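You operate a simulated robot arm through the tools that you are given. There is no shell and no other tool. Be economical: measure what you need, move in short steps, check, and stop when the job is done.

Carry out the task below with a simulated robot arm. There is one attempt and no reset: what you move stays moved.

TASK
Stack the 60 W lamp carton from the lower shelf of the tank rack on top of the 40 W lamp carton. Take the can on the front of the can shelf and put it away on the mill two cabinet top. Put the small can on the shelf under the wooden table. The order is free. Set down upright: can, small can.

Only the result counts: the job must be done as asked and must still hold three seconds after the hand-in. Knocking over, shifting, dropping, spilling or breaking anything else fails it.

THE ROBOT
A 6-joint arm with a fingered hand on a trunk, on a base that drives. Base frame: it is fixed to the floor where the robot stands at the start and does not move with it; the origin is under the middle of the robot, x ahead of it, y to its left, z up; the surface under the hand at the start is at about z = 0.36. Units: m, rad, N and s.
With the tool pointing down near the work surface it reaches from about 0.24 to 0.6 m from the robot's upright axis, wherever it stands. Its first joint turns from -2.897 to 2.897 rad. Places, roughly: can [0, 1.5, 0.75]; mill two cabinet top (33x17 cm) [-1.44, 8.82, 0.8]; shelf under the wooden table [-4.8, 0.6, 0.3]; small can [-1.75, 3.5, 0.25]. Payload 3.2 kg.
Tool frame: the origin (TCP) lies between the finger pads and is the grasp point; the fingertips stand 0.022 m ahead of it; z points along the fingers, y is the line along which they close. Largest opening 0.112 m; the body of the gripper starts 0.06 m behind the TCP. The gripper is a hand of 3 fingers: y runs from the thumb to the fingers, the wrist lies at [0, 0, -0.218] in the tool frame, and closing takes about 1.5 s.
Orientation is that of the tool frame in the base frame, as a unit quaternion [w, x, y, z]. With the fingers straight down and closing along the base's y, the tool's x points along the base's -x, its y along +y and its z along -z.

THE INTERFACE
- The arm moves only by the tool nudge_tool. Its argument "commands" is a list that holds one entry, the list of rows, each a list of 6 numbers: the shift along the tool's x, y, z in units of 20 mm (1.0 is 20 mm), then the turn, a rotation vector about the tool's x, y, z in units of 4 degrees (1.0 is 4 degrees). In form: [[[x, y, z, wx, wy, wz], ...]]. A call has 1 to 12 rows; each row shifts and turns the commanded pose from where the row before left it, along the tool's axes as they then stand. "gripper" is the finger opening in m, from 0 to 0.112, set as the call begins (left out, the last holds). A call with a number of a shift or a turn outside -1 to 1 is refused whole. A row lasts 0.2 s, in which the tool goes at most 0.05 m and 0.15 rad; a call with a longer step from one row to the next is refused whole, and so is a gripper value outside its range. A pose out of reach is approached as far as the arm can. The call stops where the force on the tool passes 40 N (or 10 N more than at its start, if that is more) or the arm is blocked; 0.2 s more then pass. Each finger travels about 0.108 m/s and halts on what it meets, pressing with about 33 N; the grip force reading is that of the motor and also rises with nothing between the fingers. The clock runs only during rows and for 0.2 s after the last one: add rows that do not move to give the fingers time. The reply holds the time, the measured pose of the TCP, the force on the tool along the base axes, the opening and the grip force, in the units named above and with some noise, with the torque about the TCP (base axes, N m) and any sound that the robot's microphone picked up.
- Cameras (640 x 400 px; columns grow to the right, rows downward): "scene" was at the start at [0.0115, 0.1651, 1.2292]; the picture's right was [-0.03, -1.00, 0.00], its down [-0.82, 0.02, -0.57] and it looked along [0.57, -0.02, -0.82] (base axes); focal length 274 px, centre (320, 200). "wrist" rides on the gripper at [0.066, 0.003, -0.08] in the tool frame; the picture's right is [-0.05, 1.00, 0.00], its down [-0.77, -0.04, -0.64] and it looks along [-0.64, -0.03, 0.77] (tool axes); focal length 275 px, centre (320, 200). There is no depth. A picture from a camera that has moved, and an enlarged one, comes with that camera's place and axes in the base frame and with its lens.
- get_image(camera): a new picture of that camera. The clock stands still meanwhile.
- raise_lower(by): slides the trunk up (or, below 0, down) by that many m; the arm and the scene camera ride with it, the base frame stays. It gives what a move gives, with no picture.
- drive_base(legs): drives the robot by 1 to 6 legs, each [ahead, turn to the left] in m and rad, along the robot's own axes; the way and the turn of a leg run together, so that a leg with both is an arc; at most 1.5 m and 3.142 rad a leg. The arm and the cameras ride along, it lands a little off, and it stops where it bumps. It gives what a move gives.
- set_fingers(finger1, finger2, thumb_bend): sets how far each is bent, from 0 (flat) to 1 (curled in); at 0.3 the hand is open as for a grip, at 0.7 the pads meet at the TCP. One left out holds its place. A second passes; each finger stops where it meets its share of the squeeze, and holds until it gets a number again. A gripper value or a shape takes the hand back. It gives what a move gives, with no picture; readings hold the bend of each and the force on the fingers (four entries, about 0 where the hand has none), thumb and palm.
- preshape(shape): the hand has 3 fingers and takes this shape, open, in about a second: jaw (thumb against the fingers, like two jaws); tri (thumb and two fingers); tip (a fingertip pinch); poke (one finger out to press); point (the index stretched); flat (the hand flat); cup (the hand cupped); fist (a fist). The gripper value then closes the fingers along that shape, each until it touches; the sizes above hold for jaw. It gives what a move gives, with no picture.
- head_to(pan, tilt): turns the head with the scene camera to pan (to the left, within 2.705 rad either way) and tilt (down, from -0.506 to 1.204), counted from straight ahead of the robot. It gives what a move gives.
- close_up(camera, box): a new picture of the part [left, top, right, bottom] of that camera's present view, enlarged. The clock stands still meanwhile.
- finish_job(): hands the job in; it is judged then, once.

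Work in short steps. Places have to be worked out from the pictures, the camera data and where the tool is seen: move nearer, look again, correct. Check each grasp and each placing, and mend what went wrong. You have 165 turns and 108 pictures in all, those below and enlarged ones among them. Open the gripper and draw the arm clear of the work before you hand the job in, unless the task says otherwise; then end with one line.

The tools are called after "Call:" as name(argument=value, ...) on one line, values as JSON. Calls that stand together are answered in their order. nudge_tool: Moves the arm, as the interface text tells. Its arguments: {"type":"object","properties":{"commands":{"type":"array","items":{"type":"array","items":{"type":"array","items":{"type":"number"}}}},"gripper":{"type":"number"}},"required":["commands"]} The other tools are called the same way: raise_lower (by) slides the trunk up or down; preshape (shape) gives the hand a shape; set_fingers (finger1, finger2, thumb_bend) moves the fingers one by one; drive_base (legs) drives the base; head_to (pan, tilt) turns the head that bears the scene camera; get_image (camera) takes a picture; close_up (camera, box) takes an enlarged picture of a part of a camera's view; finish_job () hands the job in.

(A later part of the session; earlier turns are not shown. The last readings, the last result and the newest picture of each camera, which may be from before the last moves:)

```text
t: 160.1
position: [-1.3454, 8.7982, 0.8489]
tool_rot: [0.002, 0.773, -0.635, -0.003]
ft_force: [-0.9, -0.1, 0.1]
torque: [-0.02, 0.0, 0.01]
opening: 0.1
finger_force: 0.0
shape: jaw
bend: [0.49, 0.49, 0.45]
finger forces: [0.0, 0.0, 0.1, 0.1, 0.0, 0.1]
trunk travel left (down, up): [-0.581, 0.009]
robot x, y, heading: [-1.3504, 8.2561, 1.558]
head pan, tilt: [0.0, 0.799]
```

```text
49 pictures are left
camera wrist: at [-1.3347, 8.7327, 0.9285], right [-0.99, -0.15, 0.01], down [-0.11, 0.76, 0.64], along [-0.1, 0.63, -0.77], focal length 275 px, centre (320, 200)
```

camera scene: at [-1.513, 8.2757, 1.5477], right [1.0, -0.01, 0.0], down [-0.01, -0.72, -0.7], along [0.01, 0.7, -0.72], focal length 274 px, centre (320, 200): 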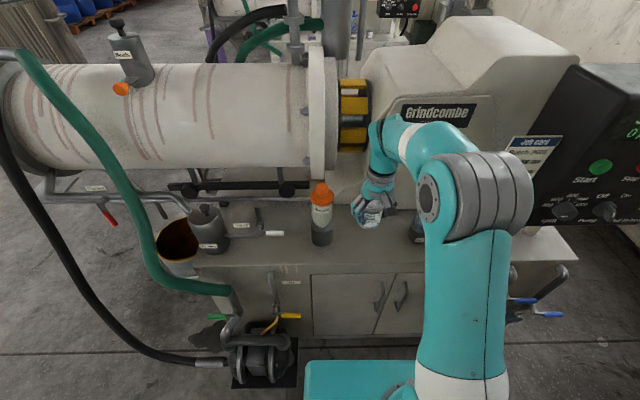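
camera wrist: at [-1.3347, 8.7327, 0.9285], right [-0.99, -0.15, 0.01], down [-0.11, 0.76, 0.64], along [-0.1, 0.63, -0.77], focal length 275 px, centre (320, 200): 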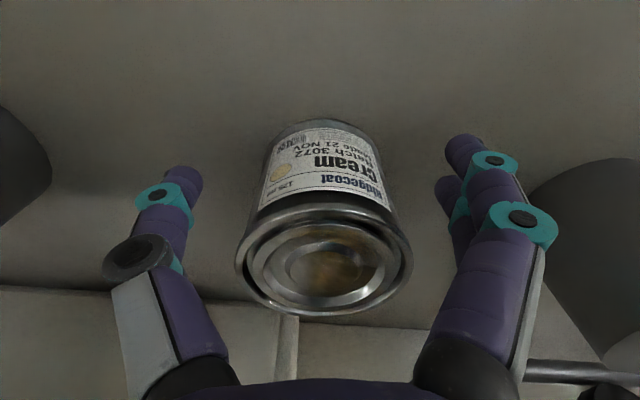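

Can stands free and upright. I rise straight up and check.

Call:
nudge_tool(commands=[[[0, 0, -1, 0, 0, 0], [0, 0, -1, 0, 0, 0], [0, 0, -1, 0, 0, 0], [0, 0, -1, 0, 0, 0], [0, 0, -1, 0, 0, 0], [0, 0, -1, 0, 0, 0], [0, 0, -1, 0, 0, 0], [0, 0, -1, 0, 0, 0]]])

Call:
drive_base(legs=[[-0.2, 0]])

Call:
get_image(camera="scene")

```text
t: 161.9
position: [-1.3435, 8.798, 1.0095]
tool_rot: [0.0, 0.773, -0.634, -0.004]
ft_force: [-0.5, -1.1, 0.5]
torque: [-0.02, -0.01, -0.03]
opening: 0.0999
finger_force: 0.0
shape: jaw
bend: [0.49, 0.49, 0.45]
finger forces: [0.0, 0.0, 0.0, 0.0, 0.1, 0.1]
trunk travel left (down, up): [-0.581, 0.009]
robot x, y, heading: [-1.3466, 8.2523, 1.559]
head pan, tilt: [0.0, 0.799]
```

```text
t: 163.5
position: [-1.3458, 8.5975, 1.0085]
tool_rot: [0.0, 0.772, -0.636, -0.003]
ft_force: [-0.5, -0.6, 0.0]
torque: [0.01, 0.03, 0.03]
opening: 0.0998
finger_force: 0.1
shape: jaw
bend: [0.49, 0.49, 0.45]
finger forces: [0.0, 0.0, 0.0, 0.0, 0.0, 0.1]
trunk travel left (down, up): [-0.581, 0.009]
robot x, y, heading: [-1.3459, 8.0525, 1.556]
head pan, tilt: [0.0, 0.799]
```

```text
48 pictures are left
camera scene: at [-1.5156, 8.0739, 1.5478], right [1.0, -0.01, 0.0], down [-0.01, -0.72, -0.7], along [0.01, 0.7, -0.72], focal length 274 px, centre (320, 200)
```

scene: 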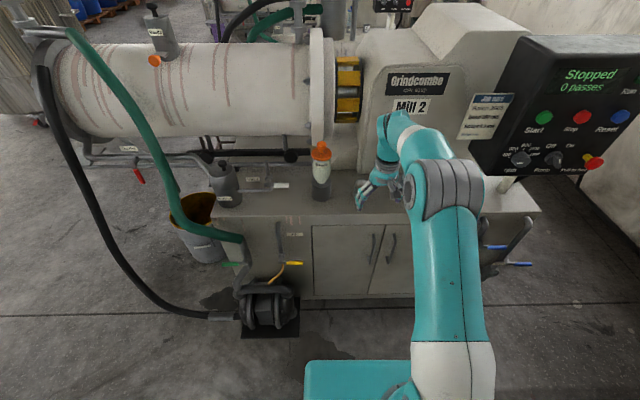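

The can is hidden by the hand. I turn right to leave the gap and look back at the cabinet.

Call:
drive_base(legs=[[0, -1.556]])

Call:
head_to(pan=1.5, tilt=0.8)

Call:
get_image(camera="scene")

```text
t: 167.7
position: [-0.803, 8.0513, 1.0077]
tool_rot: [0.001, -0.1, 0.995, 0.003]
ft_force: [-0.5, 1.2, -0.5]
torque: [0.0, 0.02, -0.04]
opening: 0.0997
finger_force: 0.0
shape: jaw
bend: [0.49, 0.49, 0.45]
finger forces: [0.0, 0.1, 0.2, 0.0, 0.1, 0.0]
trunk travel left (down, up): [-0.581, 0.009]
robot x, y, heading: [-1.3506, 8.0536, -0.005]
head pan, tilt: [0.0, 0.799]
```

```text
t: 169.3
position: [-0.804, 8.0511, 1.0079]
tool_rot: [0.001, -0.099, 0.995, 0.003]
ft_force: [0.5, 0.2, -0.1]
torque: [0.01, 0.06, -0.02]
opening: 0.0997
finger_force: 0.1
shape: jaw
bend: [0.49, 0.49, 0.45]
finger forces: [0.0, 0.0, 0.0, 0.0, 0.1, 0.0]
trunk travel left (down, up): [-0.581, 0.009]
robot x, y, heading: [-1.3498, 8.0549, -0.009]
head pan, tilt: [1.499, 0.799]
```

```text
47 pictures are left
camera scene: at [-1.4023, 8.2989, 1.5478], right [1.0, -0.08, 0.0], down [-0.06, -0.71, -0.7], along [0.06, 0.69, -0.72], focal length 274 px, centre (320, 200)
```

scene: 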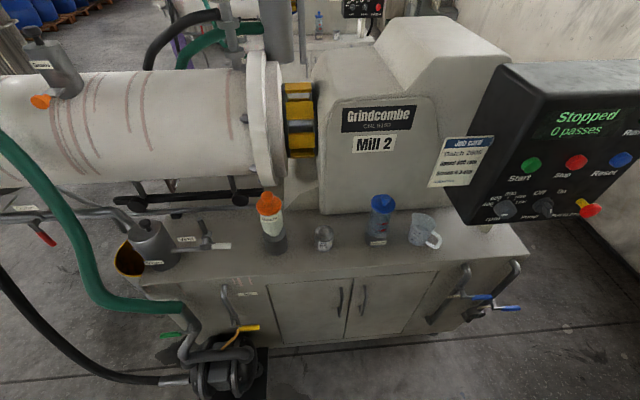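

The can stands upright between the bottles. I drive out of the gap, down the aisle, and around toward the bench with the small can.

Call:
drive_base(legs=[[1.1, 0], [0, -1.566], [1.2, 0], [1.0, 0]])

Call:
drive_base(legs=[[0, -0.785], [1.36, 0], [0, 0.89]])

Call:
head_to(pan=0.0, tilt=0.5)

Call:
get_image(camera="scene")

```text
t: 189.3
position: [-0.228, 5.2804, 1.0092]
tool_rot: [0.004, 0.625, 0.78, 0.001]
ft_force: [-0.7, 0.2, -0.4]
torque: [0.03, 0.02, -0.02]
opening: 0.0997
finger_force: 0.0
shape: jaw
bend: [0.49, 0.49, 0.45]
finger forces: [0.0, 0.0, 0.0, 0.0, 0.0, 0.0]
trunk travel left (down, up): [-0.581, 0.009]
robot x, y, heading: [-0.239, 5.8283, -1.559]
head pan, tilt: [1.499, 0.799]
```

```text
t: 200.5
position: [-1.1295, 4.308, 1.0086]
tool_rot: [0.003, 0.586, 0.811, 0.001]
ft_force: [0.1, 0.5, 0.4]
torque: [0.03, 0.01, -0.01]
opening: 0.1
finger_force: 0.0
shape: jaw
bend: [0.49, 0.49, 0.45]
finger forces: [0.0, 0.0, 0.1, 0.0, 0.0, 0.0]
trunk travel left (down, up): [-0.581, 0.009]
robot x, y, heading: [-1.1916, 4.8469, -1.461]
head pan, tilt: [1.499, 0.799]
```

```text
t: 202.1
position: [-1.1305, 4.3082, 1.0084]
tool_rot: [0.003, 0.586, 0.81, 0.001]
ft_force: [-0.1, 0.5, 0.8]
torque: [0.02, 0.01, -0.01]
opening: 0.0996
finger_force: 0.0
shape: jaw
bend: [0.49, 0.49, 0.45]
finger forces: [0.0, 0.1, 0.0, 0.1, 0.1, 0.1]
trunk travel left (down, up): [-0.581, 0.009]
robot x, y, heading: [-1.1913, 4.8543, -1.462]
head pan, tilt: [0.0, 0.499]
```

```text
46 pictures are left
camera scene: at [-1.0251, 4.839, 1.5737], right [-0.99, -0.11, 0.0], down [-0.05, 0.48, -0.88], along [0.1, -0.87, -0.48], focal length 274 px, centre (320, 200)
```

scene: 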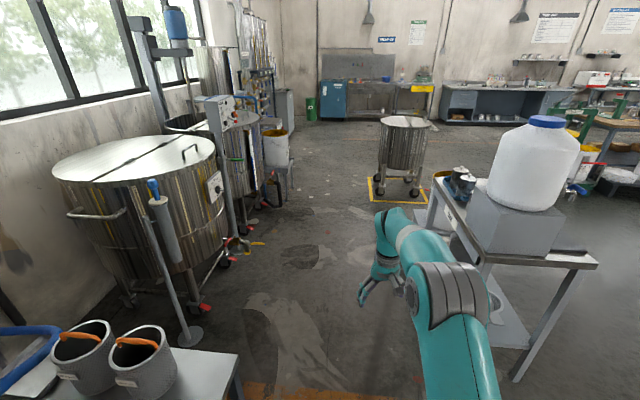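

Lane is clear: bench right edge at x≈−1.6, y 3.1–3.85. I drive to (−1.05, 3.5) and turn to face the bench.

Call:
drive_base(legs=[[1.33, 0], [0, -1.68]])

Call:
head_to(pan=0.0, tilt=0.7)

Call:
get_image(camera="scene")

```text
t: 212.8
position: [-1.5952, 3.5278, 1.0088]
tool_rot: [0.003, 0.995, 0.104, -0.002]
ft_force: [0.4, 0.3, -0.9]
torque: [-0.03, -0.04, 0.01]
opening: 0.0998
finger_force: 0.0
shape: jaw
bend: [0.49, 0.49, 0.45]
finger forces: [0.0, 0.0, 0.1, 0.1, 0.0, 0.0]
trunk travel left (down, up): [-0.581, 0.009]
robot x, y, heading: [-1.0495, 3.5255, -3.136]
head pan, tilt: [0.0, 0.499]
```

```text
t: 213.6
position: [-1.5944, 3.5262, 1.0087]
tool_rot: [0.003, 0.995, 0.104, -0.002]
ft_force: [-0.3, 0.3, 0.0]
torque: [-0.02, 0.01, 0.0]
opening: 0.0997
finger_force: 0.1
shape: jaw
bend: [0.49, 0.49, 0.45]
finger forces: [0.0, 0.0, 0.1, 0.1, 0.1, 0.0]
trunk travel left (down, up): [-0.581, 0.009]
robot x, y, heading: [-1.0472, 3.5306, -3.139]
head pan, tilt: [0.0, 0.7]
```

```text
45 pictures are left
camera scene: at [-1.0726, 3.3651, 1.5561], right [0.0, 1.0, 0.0], down [0.64, 0.0, -0.77], along [-0.77, 0.0, -0.64], focal length 274 px, centre (320, 200)
```

scene: 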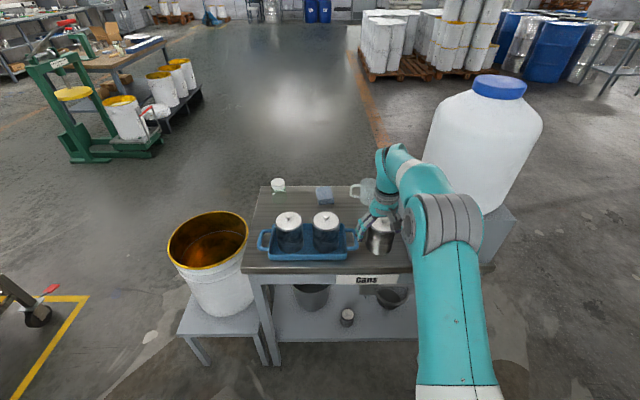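

Small can is at about (−1.69, 3.494) on the lower shelf (z≈0.265), 7 cm inside its edge, with free space around. I back off 0.25 m, straighten yaw, and tilt the tool 40°.

Call:
drive_base(legs=[[-0.25, 0]])

Call:
nudge_tool(commands=[[[0, 0, 0, 0, 0, 1], [0, 0, 0, 0, 0, 1], [0, 0, 0, 0, 0, 1], [0, 0, 0, 0, -1, 0], [0, 0, 0, 0, -1, 0], [0, 0, 0, 0, -1, 0], [0, 0, 0, 0, -1, 0], [0, 0, 0, 0, -1, 0]]], gripper=0.112)

Call:
nudge_tool(commands=[[[0, 0, 0, 0, -1, 0], [0, 0, 0, 0, -1, 0], [0, 0, 0, 0, -1, 0], [0, 0, 0, 0, -1, 0], [0, 0, 0, 0, -1, 0]]])

Call:
raise_lower(by=-0.5)

Call:
get_image(camera="wrist")

Call:
get_image(camera="scene")

```text
t: 215.4
position: [-1.3434, 3.5272, 1.009]
tool_rot: [0.003, 0.995, 0.104, -0.001]
ft_force: [0.2, 0.8, 0.0]
torque: [-0.01, 0.01, -0.03]
opening: 0.0996
finger_force: 0.1
shape: jaw
bend: [0.49, 0.49, 0.45]
finger forces: [0.1, 0.0, 0.0, 0.0, 0.1, 0.1]
trunk travel left (down, up): [-0.581, 0.009]
robot x, y, heading: [-0.7975, 3.5321, -3.143]
head pan, tilt: [0.0, 0.7]
```

```text
t: 217.2
position: [-1.3425, 3.5259, 1.0099]
tool_rot: [0.003, 0.985, -0.002, -0.174]
ft_force: [-0.1, -0.3, -0.5]
torque: [-0.01, -0.02, 0.02]
opening: 0.1119
finger_force: 0.1
shape: jaw
bend: [0.3, 0.3, 0.3]
finger forces: [0.0, 0.1, 0.0, 0.0, 0.0, 0.0]
trunk travel left (down, up): [-0.581, 0.009]
robot x, y, heading: [-0.7981, 3.5313, -3.142]
head pan, tilt: [0.0, 0.7]
```

```text
t: 218.4
position: [-1.3434, 3.5266, 1.0085]
tool_rot: [0.003, 0.939, -0.002, -0.344]
ft_force: [0.4, 0.0, 0.7]
torque: [-0.02, 0.02, -0.02]
opening: 0.1119
finger_force: 0.1
shape: jaw
bend: [0.3, 0.3, 0.3]
finger forces: [0.0, 0.1, 0.1, 0.0, 0.0, 0.0]
trunk travel left (down, up): [-0.581, 0.009]
robot x, y, heading: [-0.7945, 3.533, -3.142]
head pan, tilt: [0.0, 0.7]
```

```text
refused: -0.5 is not a number from -0.4 to 0.4
```

```text
44 pictures are left
camera wrist: at [-1.2412, 3.524, 1.0275], right [-0.04, -1.0, 0.04], down [-0.18, 0.04, 0.98], along [-0.98, 0.03, -0.18], focal length 275 px, centre (320, 200)
```

wrist: 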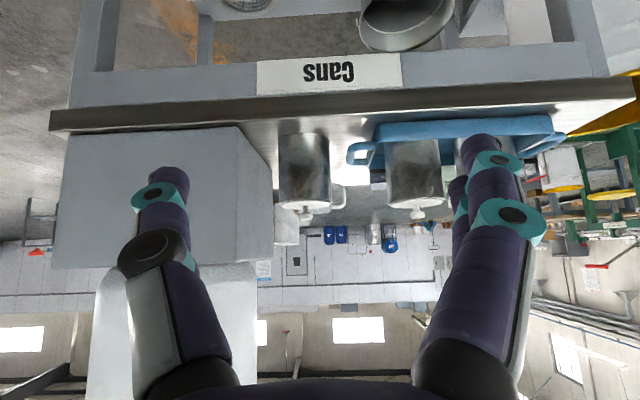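

```text
43 pictures are left
camera scene: at [-0.8222, 3.3652, 1.556], right [0.0, 1.0, 0.0], down [0.64, 0.0, -0.77], along [-0.77, 0.0, -0.64], focal length 274 px, centre (320, 200)
```

scene: 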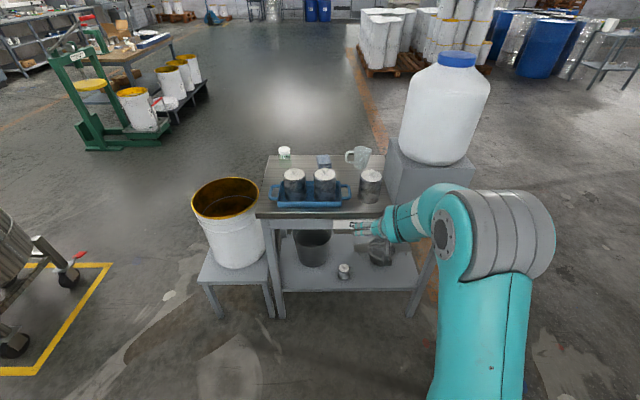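

Trunk steps are limited to 0.4; I lower in two steps.

Call:
raise_lower(by=-0.4)

Call:
raise_lower(by=-0.17)

Call:
get_image(camera="wrist")

Call:
close_up(camera="scene", box=[240, 150, 480, 300])

```text
t: 222.2
position: [-1.3446, 3.5274, 0.6087]
tool_rot: [0.003, 0.939, -0.002, -0.343]
ft_force: [-0.4, 0.0, 0.7]
torque: [0.0, 0.01, 0.01]
opening: 0.1119
finger_force: 0.0
shape: jaw
bend: [0.3, 0.3, 0.3]
finger forces: [0.0, 0.0, 0.0, 0.0, 0.1, 0.0]
trunk travel left (down, up): [-0.181, 0.409]
robot x, y, heading: [-0.7977, 3.5281, -3.144]
head pan, tilt: [0.0, 0.7]
```

```text
t: 224.1
position: [-1.344, 3.5276, 0.4385]
tool_rot: [0.003, 0.939, -0.002, -0.343]
ft_force: [1.6, -0.1, 0.5]
torque: [-0.06, 0.0, 0.05]
opening: 0.112
finger_force: 0.0
shape: jaw
bend: [0.3, 0.3, 0.3]
finger forces: [0.0, 0.0, 0.0, 0.0, 0.0, 0.0]
trunk travel left (down, up): [-0.011, 0.579]
robot x, y, heading: [-0.7957, 3.5294, -3.14]
head pan, tilt: [0.0, 0.7]
```

```text
42 pictures are left
camera wrist: at [-1.2412, 3.5241, 0.4574], right [-0.04, -1.0, 0.04], down [-0.18, 0.04, 0.98], along [-0.98, 0.03, -0.18], focal length 275 px, centre (320, 200)
```

wrist: 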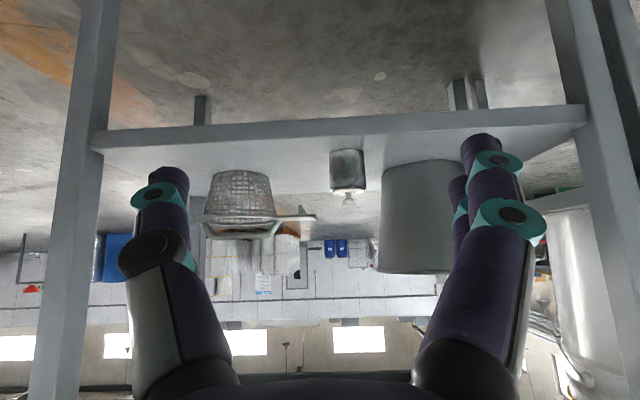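

```text
2.67 times, centred on (360, 225) of scene
camera zoom: at [-0.8223, 3.3653, 0.986], right [0.0, 1.0, 0.0], down [0.64, 0.0, -0.76], along [-0.76, 0.0, -0.64], focal length 731 px, centre (213, 133)
```

zoom: 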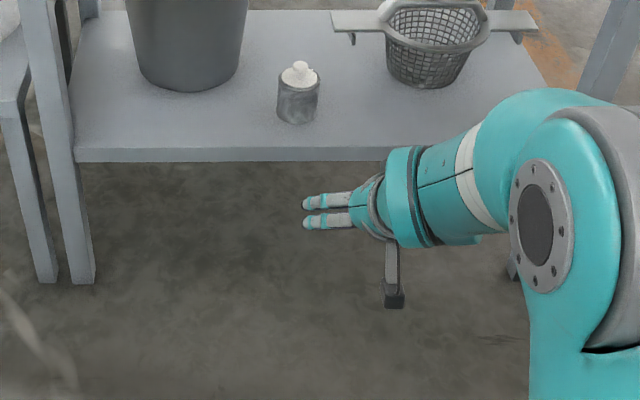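

Small can is about (−1.72, 3.49), shelf z≈0.28. I shift the tool to y≈3.49 and drive 0.2 m closer for a better look.

Call:
nudge_tool(commands=[[[0, 0.9, 0, 0, 0, 0], [0, 0.9, 0, 0, 0, 0]]])

Call:
drive_base(legs=[[0.2, 0]])

Call:
get_image(camera="wrist")

Call:
close_up(camera="scene", box=[240, 120, 480, 270])

```text
t: 224.7
position: [-1.3421, 3.5127, 0.4366]
tool_rot: [0.005, 0.942, 0.0, -0.337]
ft_force: [0.2, 0.6, -0.3]
torque: [0.0, 0.0, -0.01]
opening: 0.1118
finger_force: 0.0
shape: jaw
bend: [0.3, 0.3, 0.3]
finger forces: [0.1, 0.1, 0.0, 0.0, 0.1, 0.0]
out of reach, approached as far as the arm can: row 1, 2
trunk travel left (down, up): [-0.011, 0.579]
robot x, y, heading: [-0.7956, 3.5316, -3.143]
head pan, tilt: [0.0, 0.7]
```

```text
t: 226.3
position: [-1.5414, 3.5123, 0.4377]
tool_rot: [0.004, 0.941, 0.0, -0.337]
ft_force: [-0.2, -0.7, 0.3]
torque: [0.02, -0.02, 0.02]
opening: 0.1118
finger_force: 0.0
shape: jaw
bend: [0.3, 0.3, 0.3]
finger forces: [0.1, 0.1, 0.0, 0.0, 0.0, 0.0]
trunk travel left (down, up): [-0.011, 0.579]
robot x, y, heading: [-0.998, 3.5311, -3.14]
head pan, tilt: [0.0, 0.7]
```

```text
40 pictures are left
camera wrist: at [-1.4395, 3.51, 0.4569], right [-0.03, -1.0, 0.04], down [-0.19, 0.05, 0.98], along [-0.98, 0.03, -0.19], focal length 275 px, centre (320, 200)
```

wrist: 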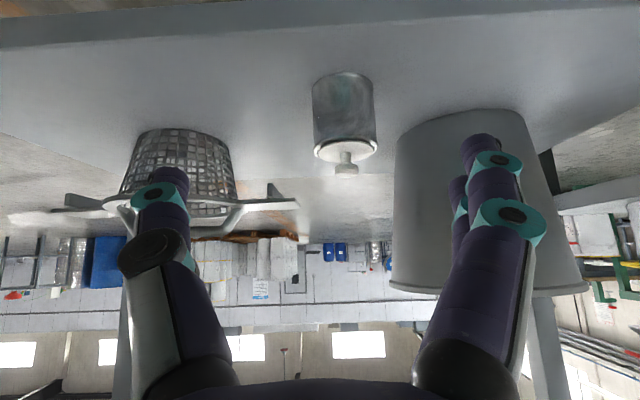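

```text
2.67 times, centred on (360, 195) of scene
camera zoom: at [-1.0222, 3.3651, 0.986], right [0.0, 1.0, 0.0], down [0.64, 0.0, -0.76], along [-0.76, 0.0, -0.64], focal length 731 px, centre (213, 213)
```

zoom: 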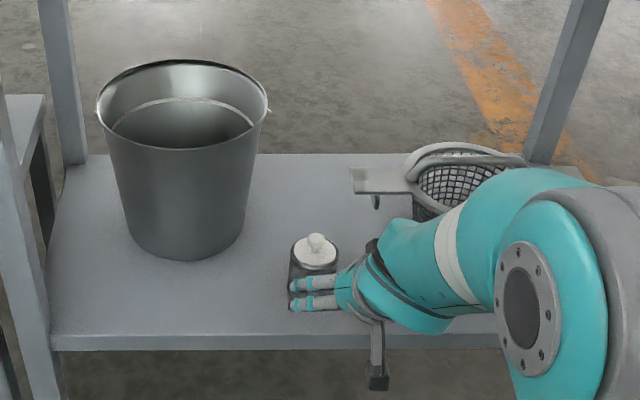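

Can measured at (−1.70, 3.491), z 0.28–0.355. I lower the tool to z≈0.325 in front of the shelf while aligning y.

Call:
nudge_tool(commands=[[[0.6, 0, 0.73, 0, 0, 0], [0.6, 0, 0.73, 0, 0, 0], [0.6, 0.26, 0.73, 0, 0, 0], [0.6, 0.26, 0.73, 0, 0, 0], [0.6, 0.26, 0.73, 0, 0, 0], [0.6, 0.26, 0.73, 0, 0, 0]]])

Call:
get_image(camera="wrist")

```text
t: 227.7
position: [-1.5484, 3.4841, 0.3488]
tool_rot: [0.001, 0.942, -0.002, -0.336]
ft_force: [0.3, -0.8, -0.2]
torque: [-0.05, 0.01, -0.04]
opening: 0.1116
finger_force: 0.1
shape: jaw
bend: [0.3, 0.3, 0.3]
finger forces: [0.1, 0.1, 0.1, 0.0, 0.0, 0.1]
out of reach, approached as far as the arm can: row 1, 2, 3, 4, 5, 6
trunk travel left (down, up): [-0.011, 0.579]
robot x, y, heading: [-1.0004, 3.5306, -3.14]
head pan, tilt: [0.0, 0.7]
```

```text
38 pictures are left
camera wrist: at [-1.4459, 3.4808, 0.3694], right [-0.04, -1.0, 0.03], down [-0.2, 0.04, 0.98], along [-0.98, 0.03, -0.2], focal length 275 px, centre (320, 200)
```

wrist: 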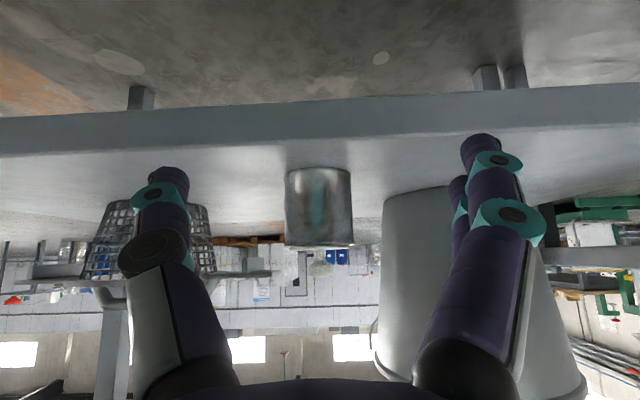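

Near a joint limit. I yaw the tool 16° clockwise (which was comfortable before) and lower to about z 0.325.

Call:
nudge_tool(commands=[[[0, 0, 0, 0.635, 0, 0.773], [0, 0, 0, 0.635, 0, 0.773], [0, 0, 0, 0.635, 0, 0.773], [0, 0, 0, 0.635, 0, 0.773], [0, 0, 0, 0, 0, 0]]])

Call:
raise_lower(by=-0.01)

```text
t: 228.9
position: [-1.5481, 3.486, 0.3482]
tool_rot: [-0.041, 0.933, -0.132, -0.333]
ft_force: [-0.3, -0.1, -1.0]
torque: [0.02, -0.02, 0.01]
opening: 0.1117
finger_force: 0.1
shape: jaw
bend: [0.3, 0.3, 0.3]
finger forces: [0.0, 0.0, 0.0, 0.1, 0.0, 0.0]
trunk travel left (down, up): [-0.011, 0.579]
robot x, y, heading: [-0.9969, 3.5334, -3.141]
head pan, tilt: [0.0, 0.7]
```

```text
t: 229.5
position: [-1.5477, 3.4846, 0.3393]
tool_rot: [-0.042, 0.933, -0.131, -0.333]
ft_force: [0.0, -0.3, -0.3]
torque: [0.0, 0.02, 0.01]
opening: 0.1116
finger_force: 0.0
shape: jaw
bend: [0.3, 0.3, 0.3]
finger forces: [0.0, 0.0, 0.1, 0.0, 0.0, 0.0]
trunk travel left (down, up): [-0.001, 0.589]
robot x, y, heading: [-0.9951, 3.5318, -3.142]
head pan, tilt: [0.0, 0.7]
```

Now reachable. I lower another 14 mm.

Call:
nudge_tool(commands=[[[0.22, 0, 0.27, 0, 0, 0], [0.22, 0, 0.27, 0, 0, 0], [0, 0, 0, 0, 0, 0]]])

Call:
get_image(camera="wrist")

```text
t: 230.3
position: [-1.5479, 3.4864, 0.3253]
tool_rot: [-0.041, 0.933, -0.131, -0.333]
ft_force: [0.4, -0.1, -0.5]
torque: [0.02, -0.01, 0.04]
opening: 0.1121
finger_force: 0.1
shape: jaw
bend: [0.3, 0.3, 0.3]
finger forces: [0.1, 0.0, 0.0, 0.0, 0.0, 0.1]
trunk travel left (down, up): [-0.001, 0.589]
robot x, y, heading: [-0.9971, 3.5296, -3.135]
head pan, tilt: [0.0, 0.7]
```

```text
37 pictures are left
camera wrist: at [-1.45, 3.4541, 0.3452], right [-0.31, -0.95, 0.04], down [-0.17, 0.1, 0.98], along [-0.94, 0.29, -0.2], focal length 275 px, centre (320, 200)
```

wrist: 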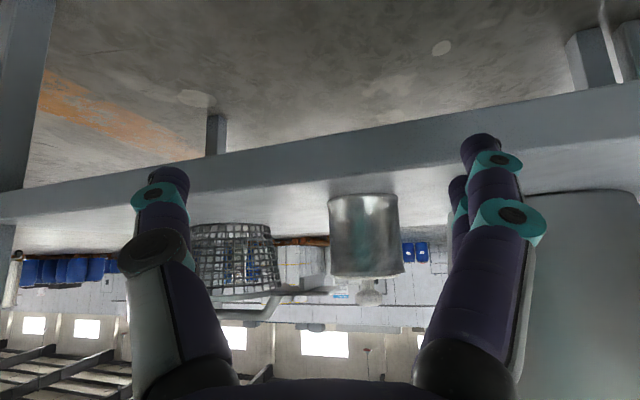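

Aligned (can y≈3.492). I raise 8 mm for tip clearance and drive straight in 0.15 m.

Call:
nudge_tool(commands=[[[-0.25, 0, -0.31, 0, 0, 0], [0, 0, 0, 0, 0, 0]]])

Call:
drive_base(legs=[[0.09, 0]])

Call:
get_image(camera="wrist")

Call:
get_image(camera="scene")

```text
t: 230.9
position: [-1.5484, 3.4852, 0.3348]
tool_rot: [-0.042, 0.933, -0.132, -0.333]
ft_force: [0.1, 0.2, 0.6]
torque: [0.04, -0.02, 0.02]
opening: 0.112
finger_force: 0.1
shape: jaw
bend: [0.3, 0.3, 0.3]
finger forces: [0.0, 0.0, 0.0, 0.0, 0.0, 0.0]
trunk travel left (down, up): [-0.001, 0.589]
robot x, y, heading: [-0.9966, 3.5321, -3.141]
head pan, tilt: [0.0, 0.7]
```

```text
t: 232.0
position: [-1.639, 3.4851, 0.3336]
tool_rot: [-0.041, 0.933, -0.131, -0.334]
ft_force: [-0.1, 0.7, 0.2]
torque: [0.01, 0.02, 0.04]
opening: 0.112
finger_force: 0.1
shape: jaw
bend: [0.3, 0.3, 0.3]
finger forces: [0.1, 0.0, 0.0, 0.1, 0.0, 0.0]
trunk travel left (down, up): [-0.001, 0.589]
robot x, y, heading: [-1.087, 3.5276, -3.143]
head pan, tilt: [0.0, 0.7]
```

```text
36 pictures are left
camera wrist: at [-1.5406, 3.4536, 0.3533], right [-0.31, -0.95, 0.04], down [-0.17, 0.1, 0.98], along [-0.94, 0.29, -0.2], focal length 275 px, centre (320, 200)
```

wrist: 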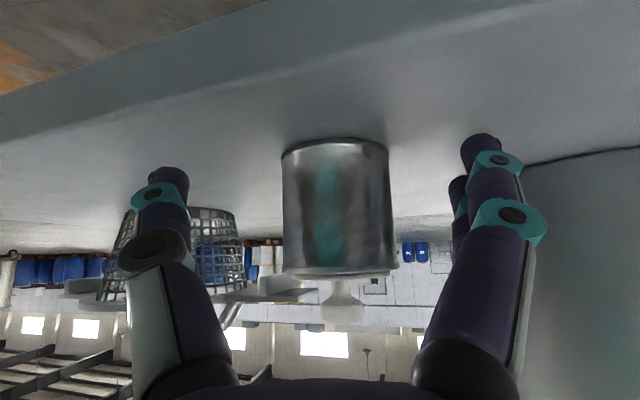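

```text
35 pictures are left
camera scene: at [-1.1128, 3.365, 0.976], right [0.0, 1.0, 0.0], down [0.64, 0.0, -0.76], along [-0.76, 0.0, -0.64], focal length 274 px, centre (320, 200)
```

scene: 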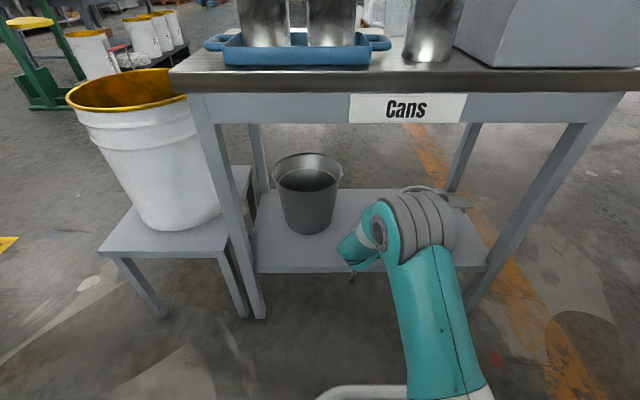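

Can centre refined to (−1.703, 3.494), dia ≈65 mm. I shift 7 mm sideways, drive the last 6 cm, and close.

Call:
nudge_tool(commands=[[[0, -0.35, 0, 0, 0, 0], [0, 0, 0, 0, 0, 0]]])

Call:
drive_base(legs=[[0.063, 0]])

Call:
get_image(camera="wrist")

```text
t: 232.6
position: [-1.637, 3.4908, 0.3331]
tool_rot: [-0.041, 0.933, -0.131, -0.334]
ft_force: [0.1, 0.6, -1.2]
torque: [-0.01, 0.0, -0.02]
opening: 0.1122
finger_force: 0.1
shape: jaw
bend: [0.3, 0.3, 0.3]
finger forces: [0.0, 0.1, 0.0, 0.1, 0.0, 0.0]
trunk travel left (down, up): [-0.001, 0.589]
robot x, y, heading: [-1.088, 3.5333, -3.141]
head pan, tilt: [0.0, 0.7]
```

```text
t: 233.6
position: [-1.7007, 3.4909, 0.3336]
tool_rot: [-0.042, 0.933, -0.131, -0.333]
ft_force: [0.0, -0.2, -0.5]
torque: [0.01, 0.01, 0.02]
opening: 0.112
finger_force: 0.1
shape: jaw
bend: [0.3, 0.3, 0.3]
finger forces: [0.1, 0.1, 0.0, 0.0, 0.1, 0.1]
trunk travel left (down, up): [-0.001, 0.589]
robot x, y, heading: [-1.1492, 3.5308, -3.14]
head pan, tilt: [0.0, 0.7]
```

```text
34 pictures are left
camera wrist: at [-1.6025, 3.4599, 0.3535], right [-0.31, -0.95, 0.04], down [-0.17, 0.1, 0.98], along [-0.94, 0.29, -0.2], focal length 275 px, centre (320, 200)
```

wrist: 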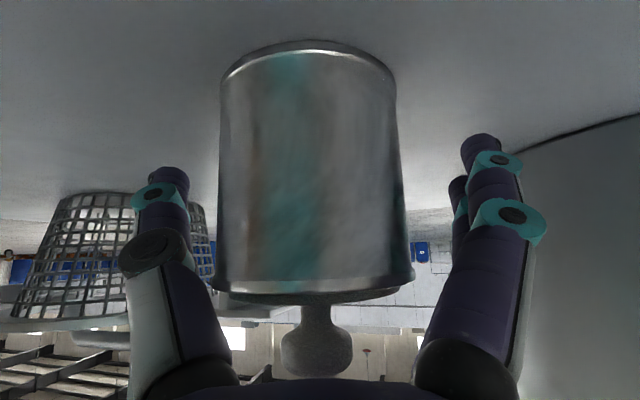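

Can is centred between the fingers; I close.

Call:
nudge_tool(commands=[[[0, 0, 0, 0, 0, 0], [0, 0, 0, 0, 0, 0], [0, 0, 0, 0, 0, 0], [0, 0, 0, 0, 0, 0], [0, 0, 0, 0, 0, 0], [0, 0, 0, 0, 0, 0], [0, 0, 0, 0, 0, 0]]], gripper=0.04)

Call:
get_image(camera="wrist")

```text
t: 235.2
position: [-1.6998, 3.4909, 0.3347]
tool_rot: [-0.042, 0.932, -0.131, -0.334]
ft_force: [-2.3, 0.6, 4.4]
torque: [0.02, 0.09, -0.02]
opening: 0.0301
finger_force: 33.1
shape: jaw
bend: [0.74, 0.76, 0.75]
finger forces: [13.0, 25.1, 0.1, 0.1, 32.2, 0.1]
trunk travel left (down, up): [-0.001, 0.589]
robot x, y, heading: [-1.1523, 3.529, -3.142]
head pan, tilt: [0.0, 0.7]
```

```text
33 pictures are left
camera wrist: at [-1.6025, 3.4599, 0.3538], right [-0.31, -0.95, 0.04], down [-0.17, 0.1, 0.98], along [-0.94, 0.29, -0.2], focal length 275 px, centre (320, 200)
```

wrist: 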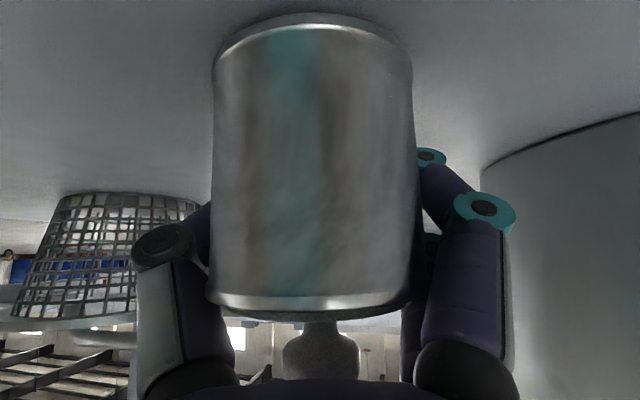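

The fingers drew the can ~15 mm toward the palm but grip reads firm. I lift 2 cm with the trunk and check.

Call:
raise_lower(by=0.025)

Call:
get_image(camera="wrist")

Call:
close_up(camera="scene", box=[300, 140, 480, 290])

```text
t: 235.9
position: [-1.6994, 3.49, 0.358]
tool_rot: [-0.041, 0.933, -0.13, -0.333]
ft_force: [-1.2, 0.3, -0.7]
torque: [0.0, 0.01, -0.03]
opening: 0.0301
finger_force: 33.1
shape: jaw
bend: [0.74, 0.76, 0.75]
finger forces: [12.1, 24.3, 0.1, 0.0, 31.5, 0.0]
trunk travel left (down, up): [-0.026, 0.564]
robot x, y, heading: [-1.151, 3.5267, -3.144]
head pan, tilt: [0.0, 0.7]
```

```text
32 pictures are left
camera wrist: at [-1.6024, 3.4599, 0.3784], right [-0.31, -0.95, 0.04], down [-0.18, 0.1, 0.98], along [-0.94, 0.29, -0.2], focal length 275 px, centre (320, 200)
```

wrist: 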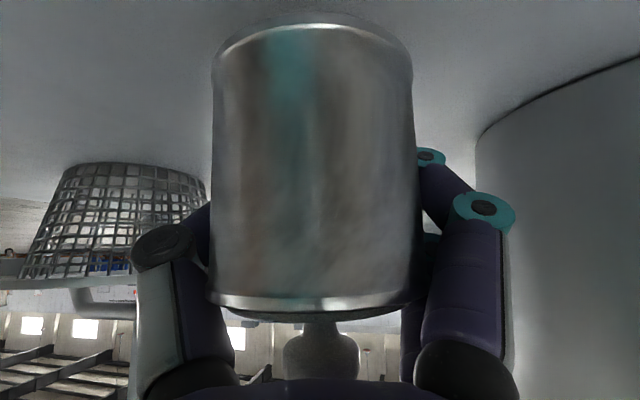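

```text
2.67 times, centred on (390, 215) of scene
camera zoom: at [-1.1764, 3.3649, 1.001], right [0.0, 1.0, 0.0], down [0.64, 0.0, -0.76], along [-0.76, 0.0, -0.64], focal length 731 px, centre (133, 160)
```

zoom: 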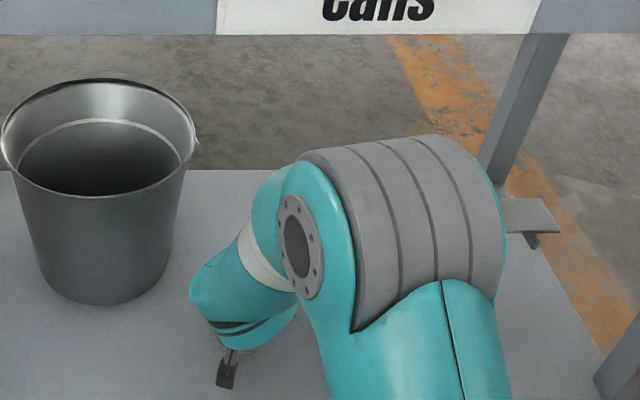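

Held upright and lifted. I back out, raise, and travel: south along x≈−0.8, then west toward the wooden table.

Call:
drive_base(legs=[[-0.34, 0]])

Call:
raise_lower(by=0.3)

Call:
get_image(camera="wrist")

Call:
drive_base(legs=[[0, 1.571], [1.5, 0], [1.45, 0]])

Call:
head_to(pan=-1.2, tilt=0.35)

Call:
get_image(camera="scene")

```text
t: 238.1
position: [-1.3608, 3.4905, 0.3588]
tool_rot: [-0.042, 0.932, -0.132, -0.334]
ft_force: [0.2, -0.3, -0.5]
torque: [-0.01, -0.03, -0.02]
opening: 0.0301
finger_force: 32.9
shape: jaw
bend: [0.74, 0.76, 0.75]
finger forces: [12.1, 24.2, 0.0, 0.0, 31.5, 0.1]
trunk travel left (down, up): [-0.026, 0.564]
robot x, y, heading: [-0.8122, 3.5314, -3.142]
head pan, tilt: [0.0, 0.7]
```

```text
t: 241.1
position: [-1.36, 3.4916, 0.6585]
tool_rot: [-0.042, 0.933, -0.131, -0.332]
ft_force: [-0.7, 0.6, -1.1]
torque: [-0.02, 0.01, 0.0]
opening: 0.0302
finger_force: 33.4
shape: jaw
bend: [0.74, 0.76, 0.75]
finger forces: [12.1, 24.2, 0.0, 0.1, 31.5, 0.0]
trunk travel left (down, up): [-0.326, 0.264]
robot x, y, heading: [-0.8155, 3.5305, -3.141]
head pan, tilt: [0.0, 0.7]
```

```text
30 pictures are left
camera wrist: at [-1.2629, 3.4607, 0.6784], right [-0.31, -0.95, 0.04], down [-0.17, 0.1, 0.98], along [-0.94, 0.29, -0.2], focal length 275 px, centre (320, 200)
```

wrist: 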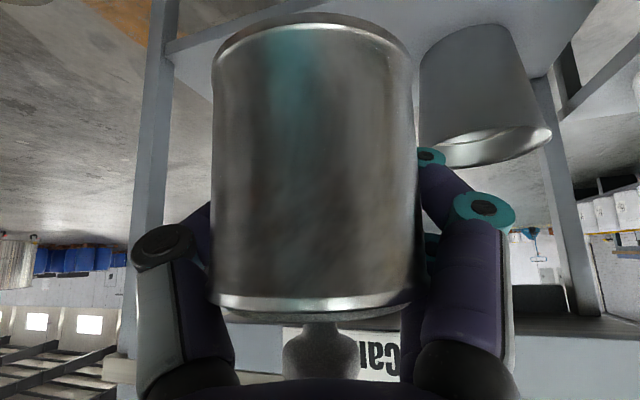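

```text
t: 259.3
position: [-0.7927, 0.007, 0.658]
tool_rot: [0.203, 0.758, 0.559, -0.266]
ft_force: [0.7, 0.4, -0.6]
torque: [0.0, 0.0, -0.01]
opening: 0.0298
finger_force: 32.7
shape: jaw
bend: [0.74, 0.76, 0.75]
finger forces: [11.8, 24.0, 0.1, 0.1, 31.5, 0.1]
trunk travel left (down, up): [-0.326, 0.264]
robot x, y, heading: [-0.8217, 0.5561, -1.593]
head pan, tilt: [0.0, 0.7]
```

```text
t: 260.7
position: [-0.7921, 0.0073, 0.6589]
tool_rot: [0.203, 0.758, 0.559, -0.268]
ft_force: [-0.9, -0.1, -0.9]
torque: [-0.07, -0.01, 0.01]
opening: 0.03
finger_force: 32.8
shape: jaw
bend: [0.74, 0.76, 0.75]
finger forces: [11.9, 24.0, 0.0, 0.1, 31.5, 0.0]
trunk travel left (down, up): [-0.326, 0.264]
robot x, y, heading: [-0.8227, 0.5586, -1.59]
head pan, tilt: [-1.201, 0.351]
```

```text
29 pictures are left
camera scene: at [-0.7416, 0.5818, 1.3324], right [-0.34, 0.94, 0.0], down [0.32, 0.12, -0.94], along [-0.88, -0.32, -0.34], focal length 274 px, centre (320, 200)
```

scene: 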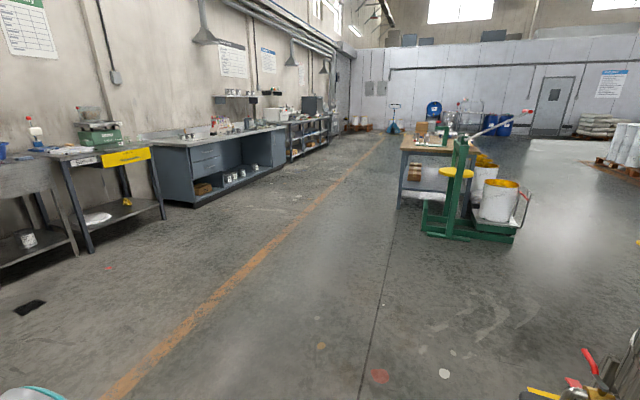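

I see the wooden table; zoom in.

Call:
close_up(camera="scene", box=[370, 90, 550, 250])

```text
2.50 times, centred on (460, 170) of scene
camera zoom: at [-0.7416, 0.5818, 1.3324], right [-0.34, 0.94, 0.0], down [0.32, 0.12, -0.94], along [-0.88, -0.32, -0.34], focal length 685 px, centre (-30, 275)
```

zoom: 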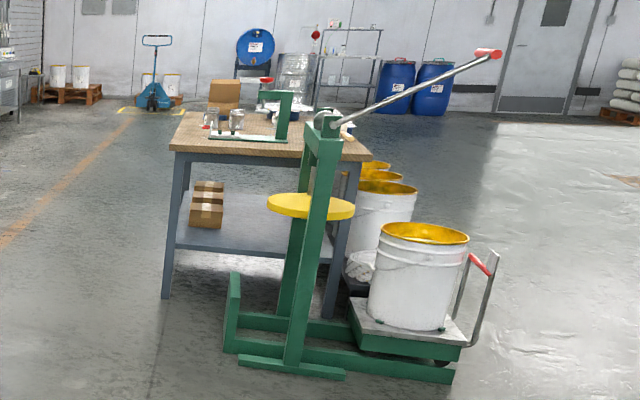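

Table near end at x≈−4.25, y 0.41–1.19; boxes on its shelf at (−4.6, 0.55). Its −y long side is open, so I drive to about (−4.85, −0.35) and face +y.

Call:
drive_base(legs=[[0, -1.332], [1.5, 0], [1.5, 0], [1.13, 0]])

Call:
head_to(pan=-1.3, tilt=0.5)

Call:
get_image(camera="scene")

```text
t: 283.8
position: [-5.3818, -0.4786, 0.6587]
tool_rot: [-0.007, 0.941, -0.034, -0.336]
ft_force: [0.1, -0.6, -0.3]
torque: [-0.02, 0.0, 0.0]
opening: 0.0299
finger_force: 33.1
shape: jaw
bend: [0.74, 0.76, 0.75]
finger forces: [11.7, 23.7, 0.0, 0.1, 31.2, 0.0]
trunk travel left (down, up): [-0.326, 0.264]
robot x, y, heading: [-4.8511, -0.3308, -2.929]
head pan, tilt: [-1.201, 0.351]
```

```text
t: 284.5
position: [-5.3821, -0.4805, 0.6582]
tool_rot: [-0.006, 0.941, -0.033, -0.336]
ft_force: [-0.1, -0.6, -0.7]
torque: [-0.01, -0.01, 0.02]
opening: 0.0296
finger_force: 33.3
shape: jaw
bend: [0.74, 0.76, 0.75]
finger forces: [11.8, 23.7, 0.0, 0.1, 31.1, 0.0]
trunk travel left (down, up): [-0.326, 0.264]
robot x, y, heading: [-4.8497, -0.3285, -2.93]
head pan, tilt: [-1.3, 0.499]
```

```text
27 pictures are left
camera scene: at [-4.8022, -0.3965, 1.3188], right [0.89, 0.46, 0.0], down [0.22, -0.42, -0.88], along [-0.41, 0.78, -0.48], focal length 274 px, centre (320, 200)
```

scene: 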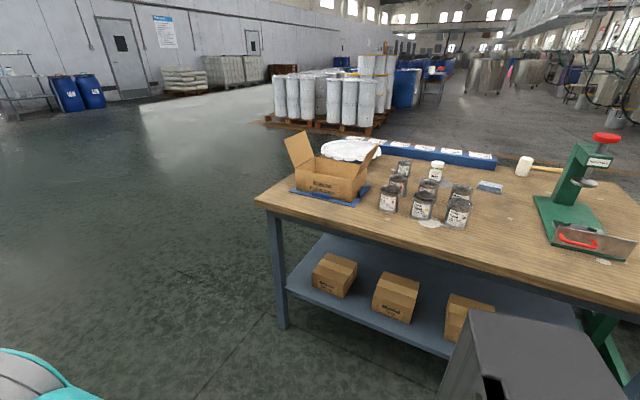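

There's an unexplained grey box in the foreground right; I look with a different pan/tilt before turning.

Call:
head_to(pan=-1.7, tilt=0.8)

Call:
get_image(camera="scene")

```text
t: 285.4
position: [-5.3821, -0.4803, 0.6582]
tool_rot: [-0.007, 0.941, -0.034, -0.336]
ft_force: [-0.2, 0.1, -0.9]
torque: [-0.02, 0.02, 0.01]
opening: 0.0298
finger_force: 32.3
shape: jaw
bend: [0.74, 0.76, 0.75]
finger forces: [11.9, 23.7, 0.0, 0.1, 31.1, 0.0]
trunk travel left (down, up): [-0.326, 0.264]
robot x, y, heading: [-4.8557, -0.327, -2.934]
head pan, tilt: [-1.7, 0.799]
```

```text
26 pictures are left
camera scene: at [-4.7667, -0.3968, 1.2928], right [1.0, 0.08, 0.0], down [0.06, -0.71, -0.7], along [-0.06, 0.7, -0.72], focal length 274 px, centre (320, 200)
```

scene: 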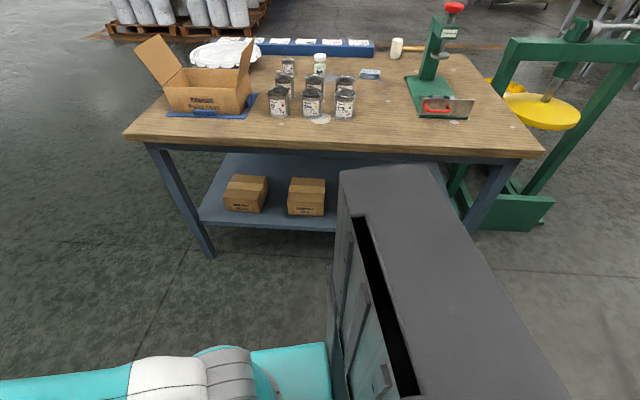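

The grey block is the robot's own mast. Shelf spots: boxes at x≈−5.2, −4.9, −4.6; free area at x −4.53…−4.3. I reposition to (−4.36, −0.33) facing +y.

Call:
drive_base(legs=[[0, 2.932], [0.495, 0], [0, 1.571]])

Call:
head_to(pan=0, tilt=0.75)

Call:
get_image(camera="scene")

```text
t: 299.0
position: [-4.4136, 0.227, 0.6593]
tool_rot: [0.264, -0.572, 0.748, 0.207]
ft_force: [-0.1, 0.2, -0.4]
torque: [0.01, 0.01, -0.03]
opening: 0.0282
finger_force: 32.9
shape: jaw
bend: [0.74, 0.76, 0.75]
finger forces: [11.0, 21.9, 0.0, 0.1, 30.2, 0.0]
trunk travel left (down, up): [-0.326, 0.264]
robot x, y, heading: [-4.3625, -0.3239, 1.588]
head pan, tilt: [-1.7, 0.799]
```

```text
t: 300.8
position: [-4.4125, 0.2263, 0.6589]
tool_rot: [0.264, -0.573, 0.747, 0.208]
ft_force: [-0.1, 0.1, -1.0]
torque: [0.02, 0.01, 0.02]
opening: 0.028
finger_force: 33.0
shape: jaw
bend: [0.74, 0.76, 0.75]
finger forces: [11.0, 21.9, 0.0, 0.0, 30.4, 0.1]
trunk travel left (down, up): [-0.326, 0.264]
robot x, y, heading: [-4.3651, -0.3231, 1.592]
head pan, tilt: [0.0, 0.75]
```

```text
25 pictures are left
camera scene: at [-4.5303, -0.3011, 1.2968], right [1.0, 0.02, 0.0], down [0.01, -0.68, -0.73], along [-0.01, 0.73, -0.68], focal length 274 px, centre (320, 200)
```

scene: 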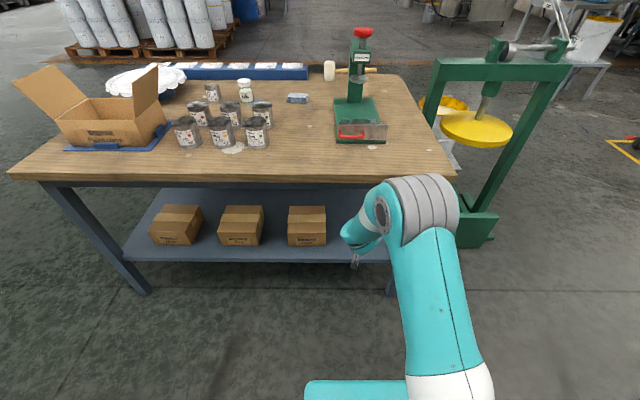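

Free spot centre ≈ x −4.385. I shift the tool +3 cm in x and lower the trunk so the can passes 4 cm above the shelf.

Call:
nudge_tool(commands=[[[0, -0.75, 0, 0, 0, 0], [0, -0.75, 0, 0, 0, 0], [0, 0, 0, 0, 0, 0]]])

Call:
raise_lower(by=-0.27)

Call:
get_image(camera="wrist")

Call:
get_image(camera="scene")

```text
t: 301.6
position: [-4.3835, 0.2202, 0.6582]
tool_rot: [0.262, -0.573, 0.748, 0.208]
ft_force: [0.1, -0.7, -1.2]
torque: [0.0, -0.02, 0.0]
opening: 0.0278
finger_force: 32.7
shape: jaw
bend: [0.74, 0.76, 0.75]
finger forces: [11.0, 21.7, 0.0, 0.1, 30.4, 0.0]
trunk travel left (down, up): [-0.326, 0.264]
robot x, y, heading: [-4.3622, -0.3191, 1.594]
head pan, tilt: [0.0, 0.75]
```

```text
t: 304.3
position: [-4.3842, 0.2199, 0.3879]
tool_rot: [0.263, -0.573, 0.747, 0.209]
ft_force: [0.2, -0.6, -0.7]
torque: [0.02, 0.0, 0.01]
opening: 0.0279
finger_force: 33.3
shape: jaw
bend: [0.74, 0.76, 0.75]
finger forces: [10.8, 21.8, 0.1, 0.0, 30.5, 0.0]
trunk travel left (down, up): [-0.056, 0.534]
robot x, y, heading: [-4.3606, -0.3192, 1.587]
head pan, tilt: [0.0, 0.75]
```

```text
24 pictures are left
camera wrist: at [-4.4125, 0.1213, 0.4088], right [-0.96, 0.29, 0.04], down [0.09, 0.18, 0.98], along [0.28, 0.94, -0.2], focal length 275 px, centre (320, 200)
```

wrist: 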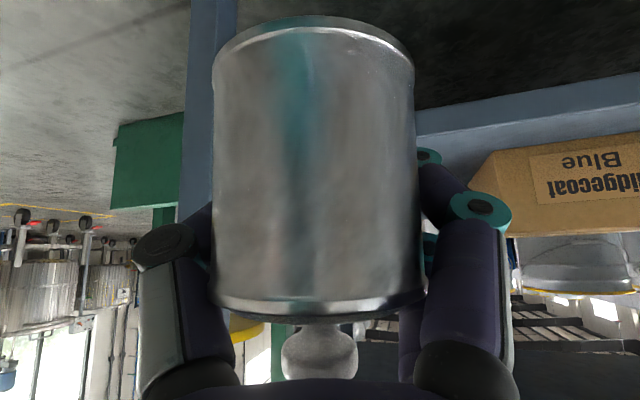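

```text
23 pictures are left
camera scene: at [-4.5303, -0.3011, 1.0268], right [1.0, 0.02, 0.0], down [0.01, -0.68, -0.73], along [-0.01, 0.73, -0.68], focal length 274 px, centre (320, 200)
```

scene: 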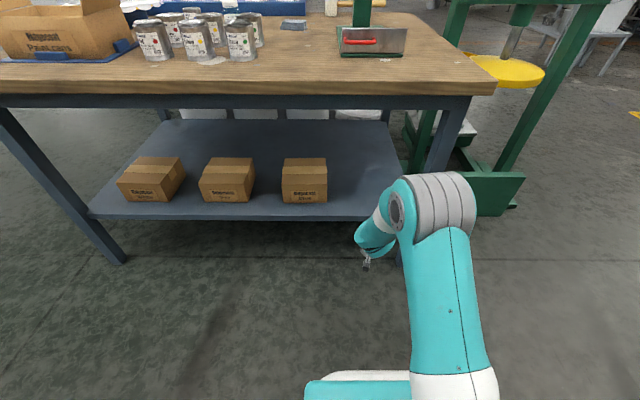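

Shelf z≈0.28, front edge y≈0.42, leg at x≈−4.21, box edge −4.51. I drive in 0.15 m first, then check.

Call:
drive_base(legs=[[0.15, 0]])

Call:
get_image(camera="scene")

Call:
get_image(camera="wrist")

```text
t: 305.7
position: [-4.3869, 0.3709, 0.3888]
tool_rot: [0.263, -0.573, 0.748, 0.208]
ft_force: [0.6, -0.1, -0.4]
torque: [-0.01, -0.01, 0.01]
opening: 0.0277
finger_force: 33.4
shape: jaw
bend: [0.74, 0.76, 0.75]
finger forces: [10.9, 21.8, 0.0, 0.0, 30.7, 0.0]
trunk travel left (down, up): [-0.056, 0.534]
robot x, y, heading: [-4.3642, -0.1702, 1.589]
head pan, tilt: [0.0, 0.75]
```

```text
22 pictures are left
camera scene: at [-4.5332, -0.1503, 1.0268], right [1.0, 0.02, 0.0], down [0.01, -0.68, -0.73], along [-0.01, 0.73, -0.68], focal length 274 px, centre (320, 200)
```

scene: 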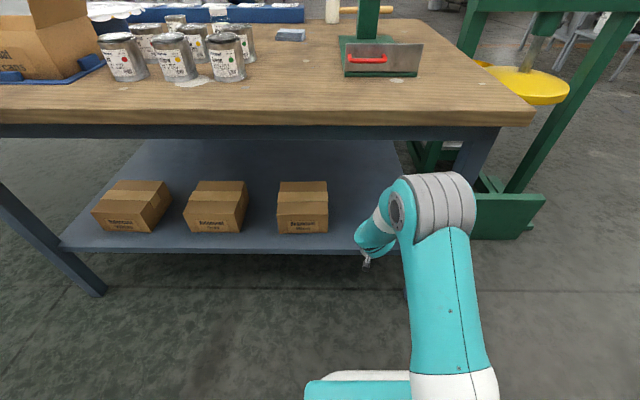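

```text
21 pictures are left
camera wrist: at [-4.4154, 0.2722, 0.4088], right [-0.96, 0.29, 0.04], down [0.09, 0.18, 0.98], along [0.28, 0.94, -0.2], focal length 275 px, centre (320, 200)
```

wrist: 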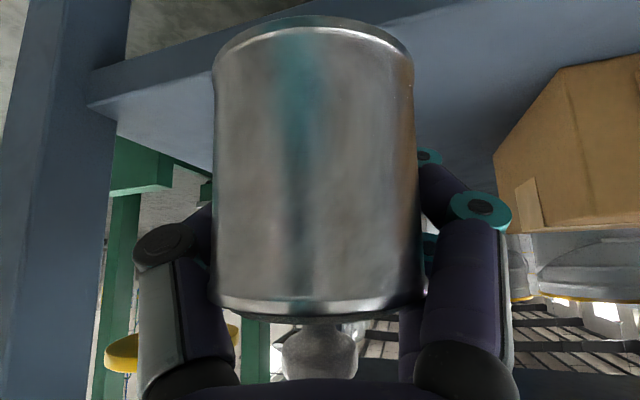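

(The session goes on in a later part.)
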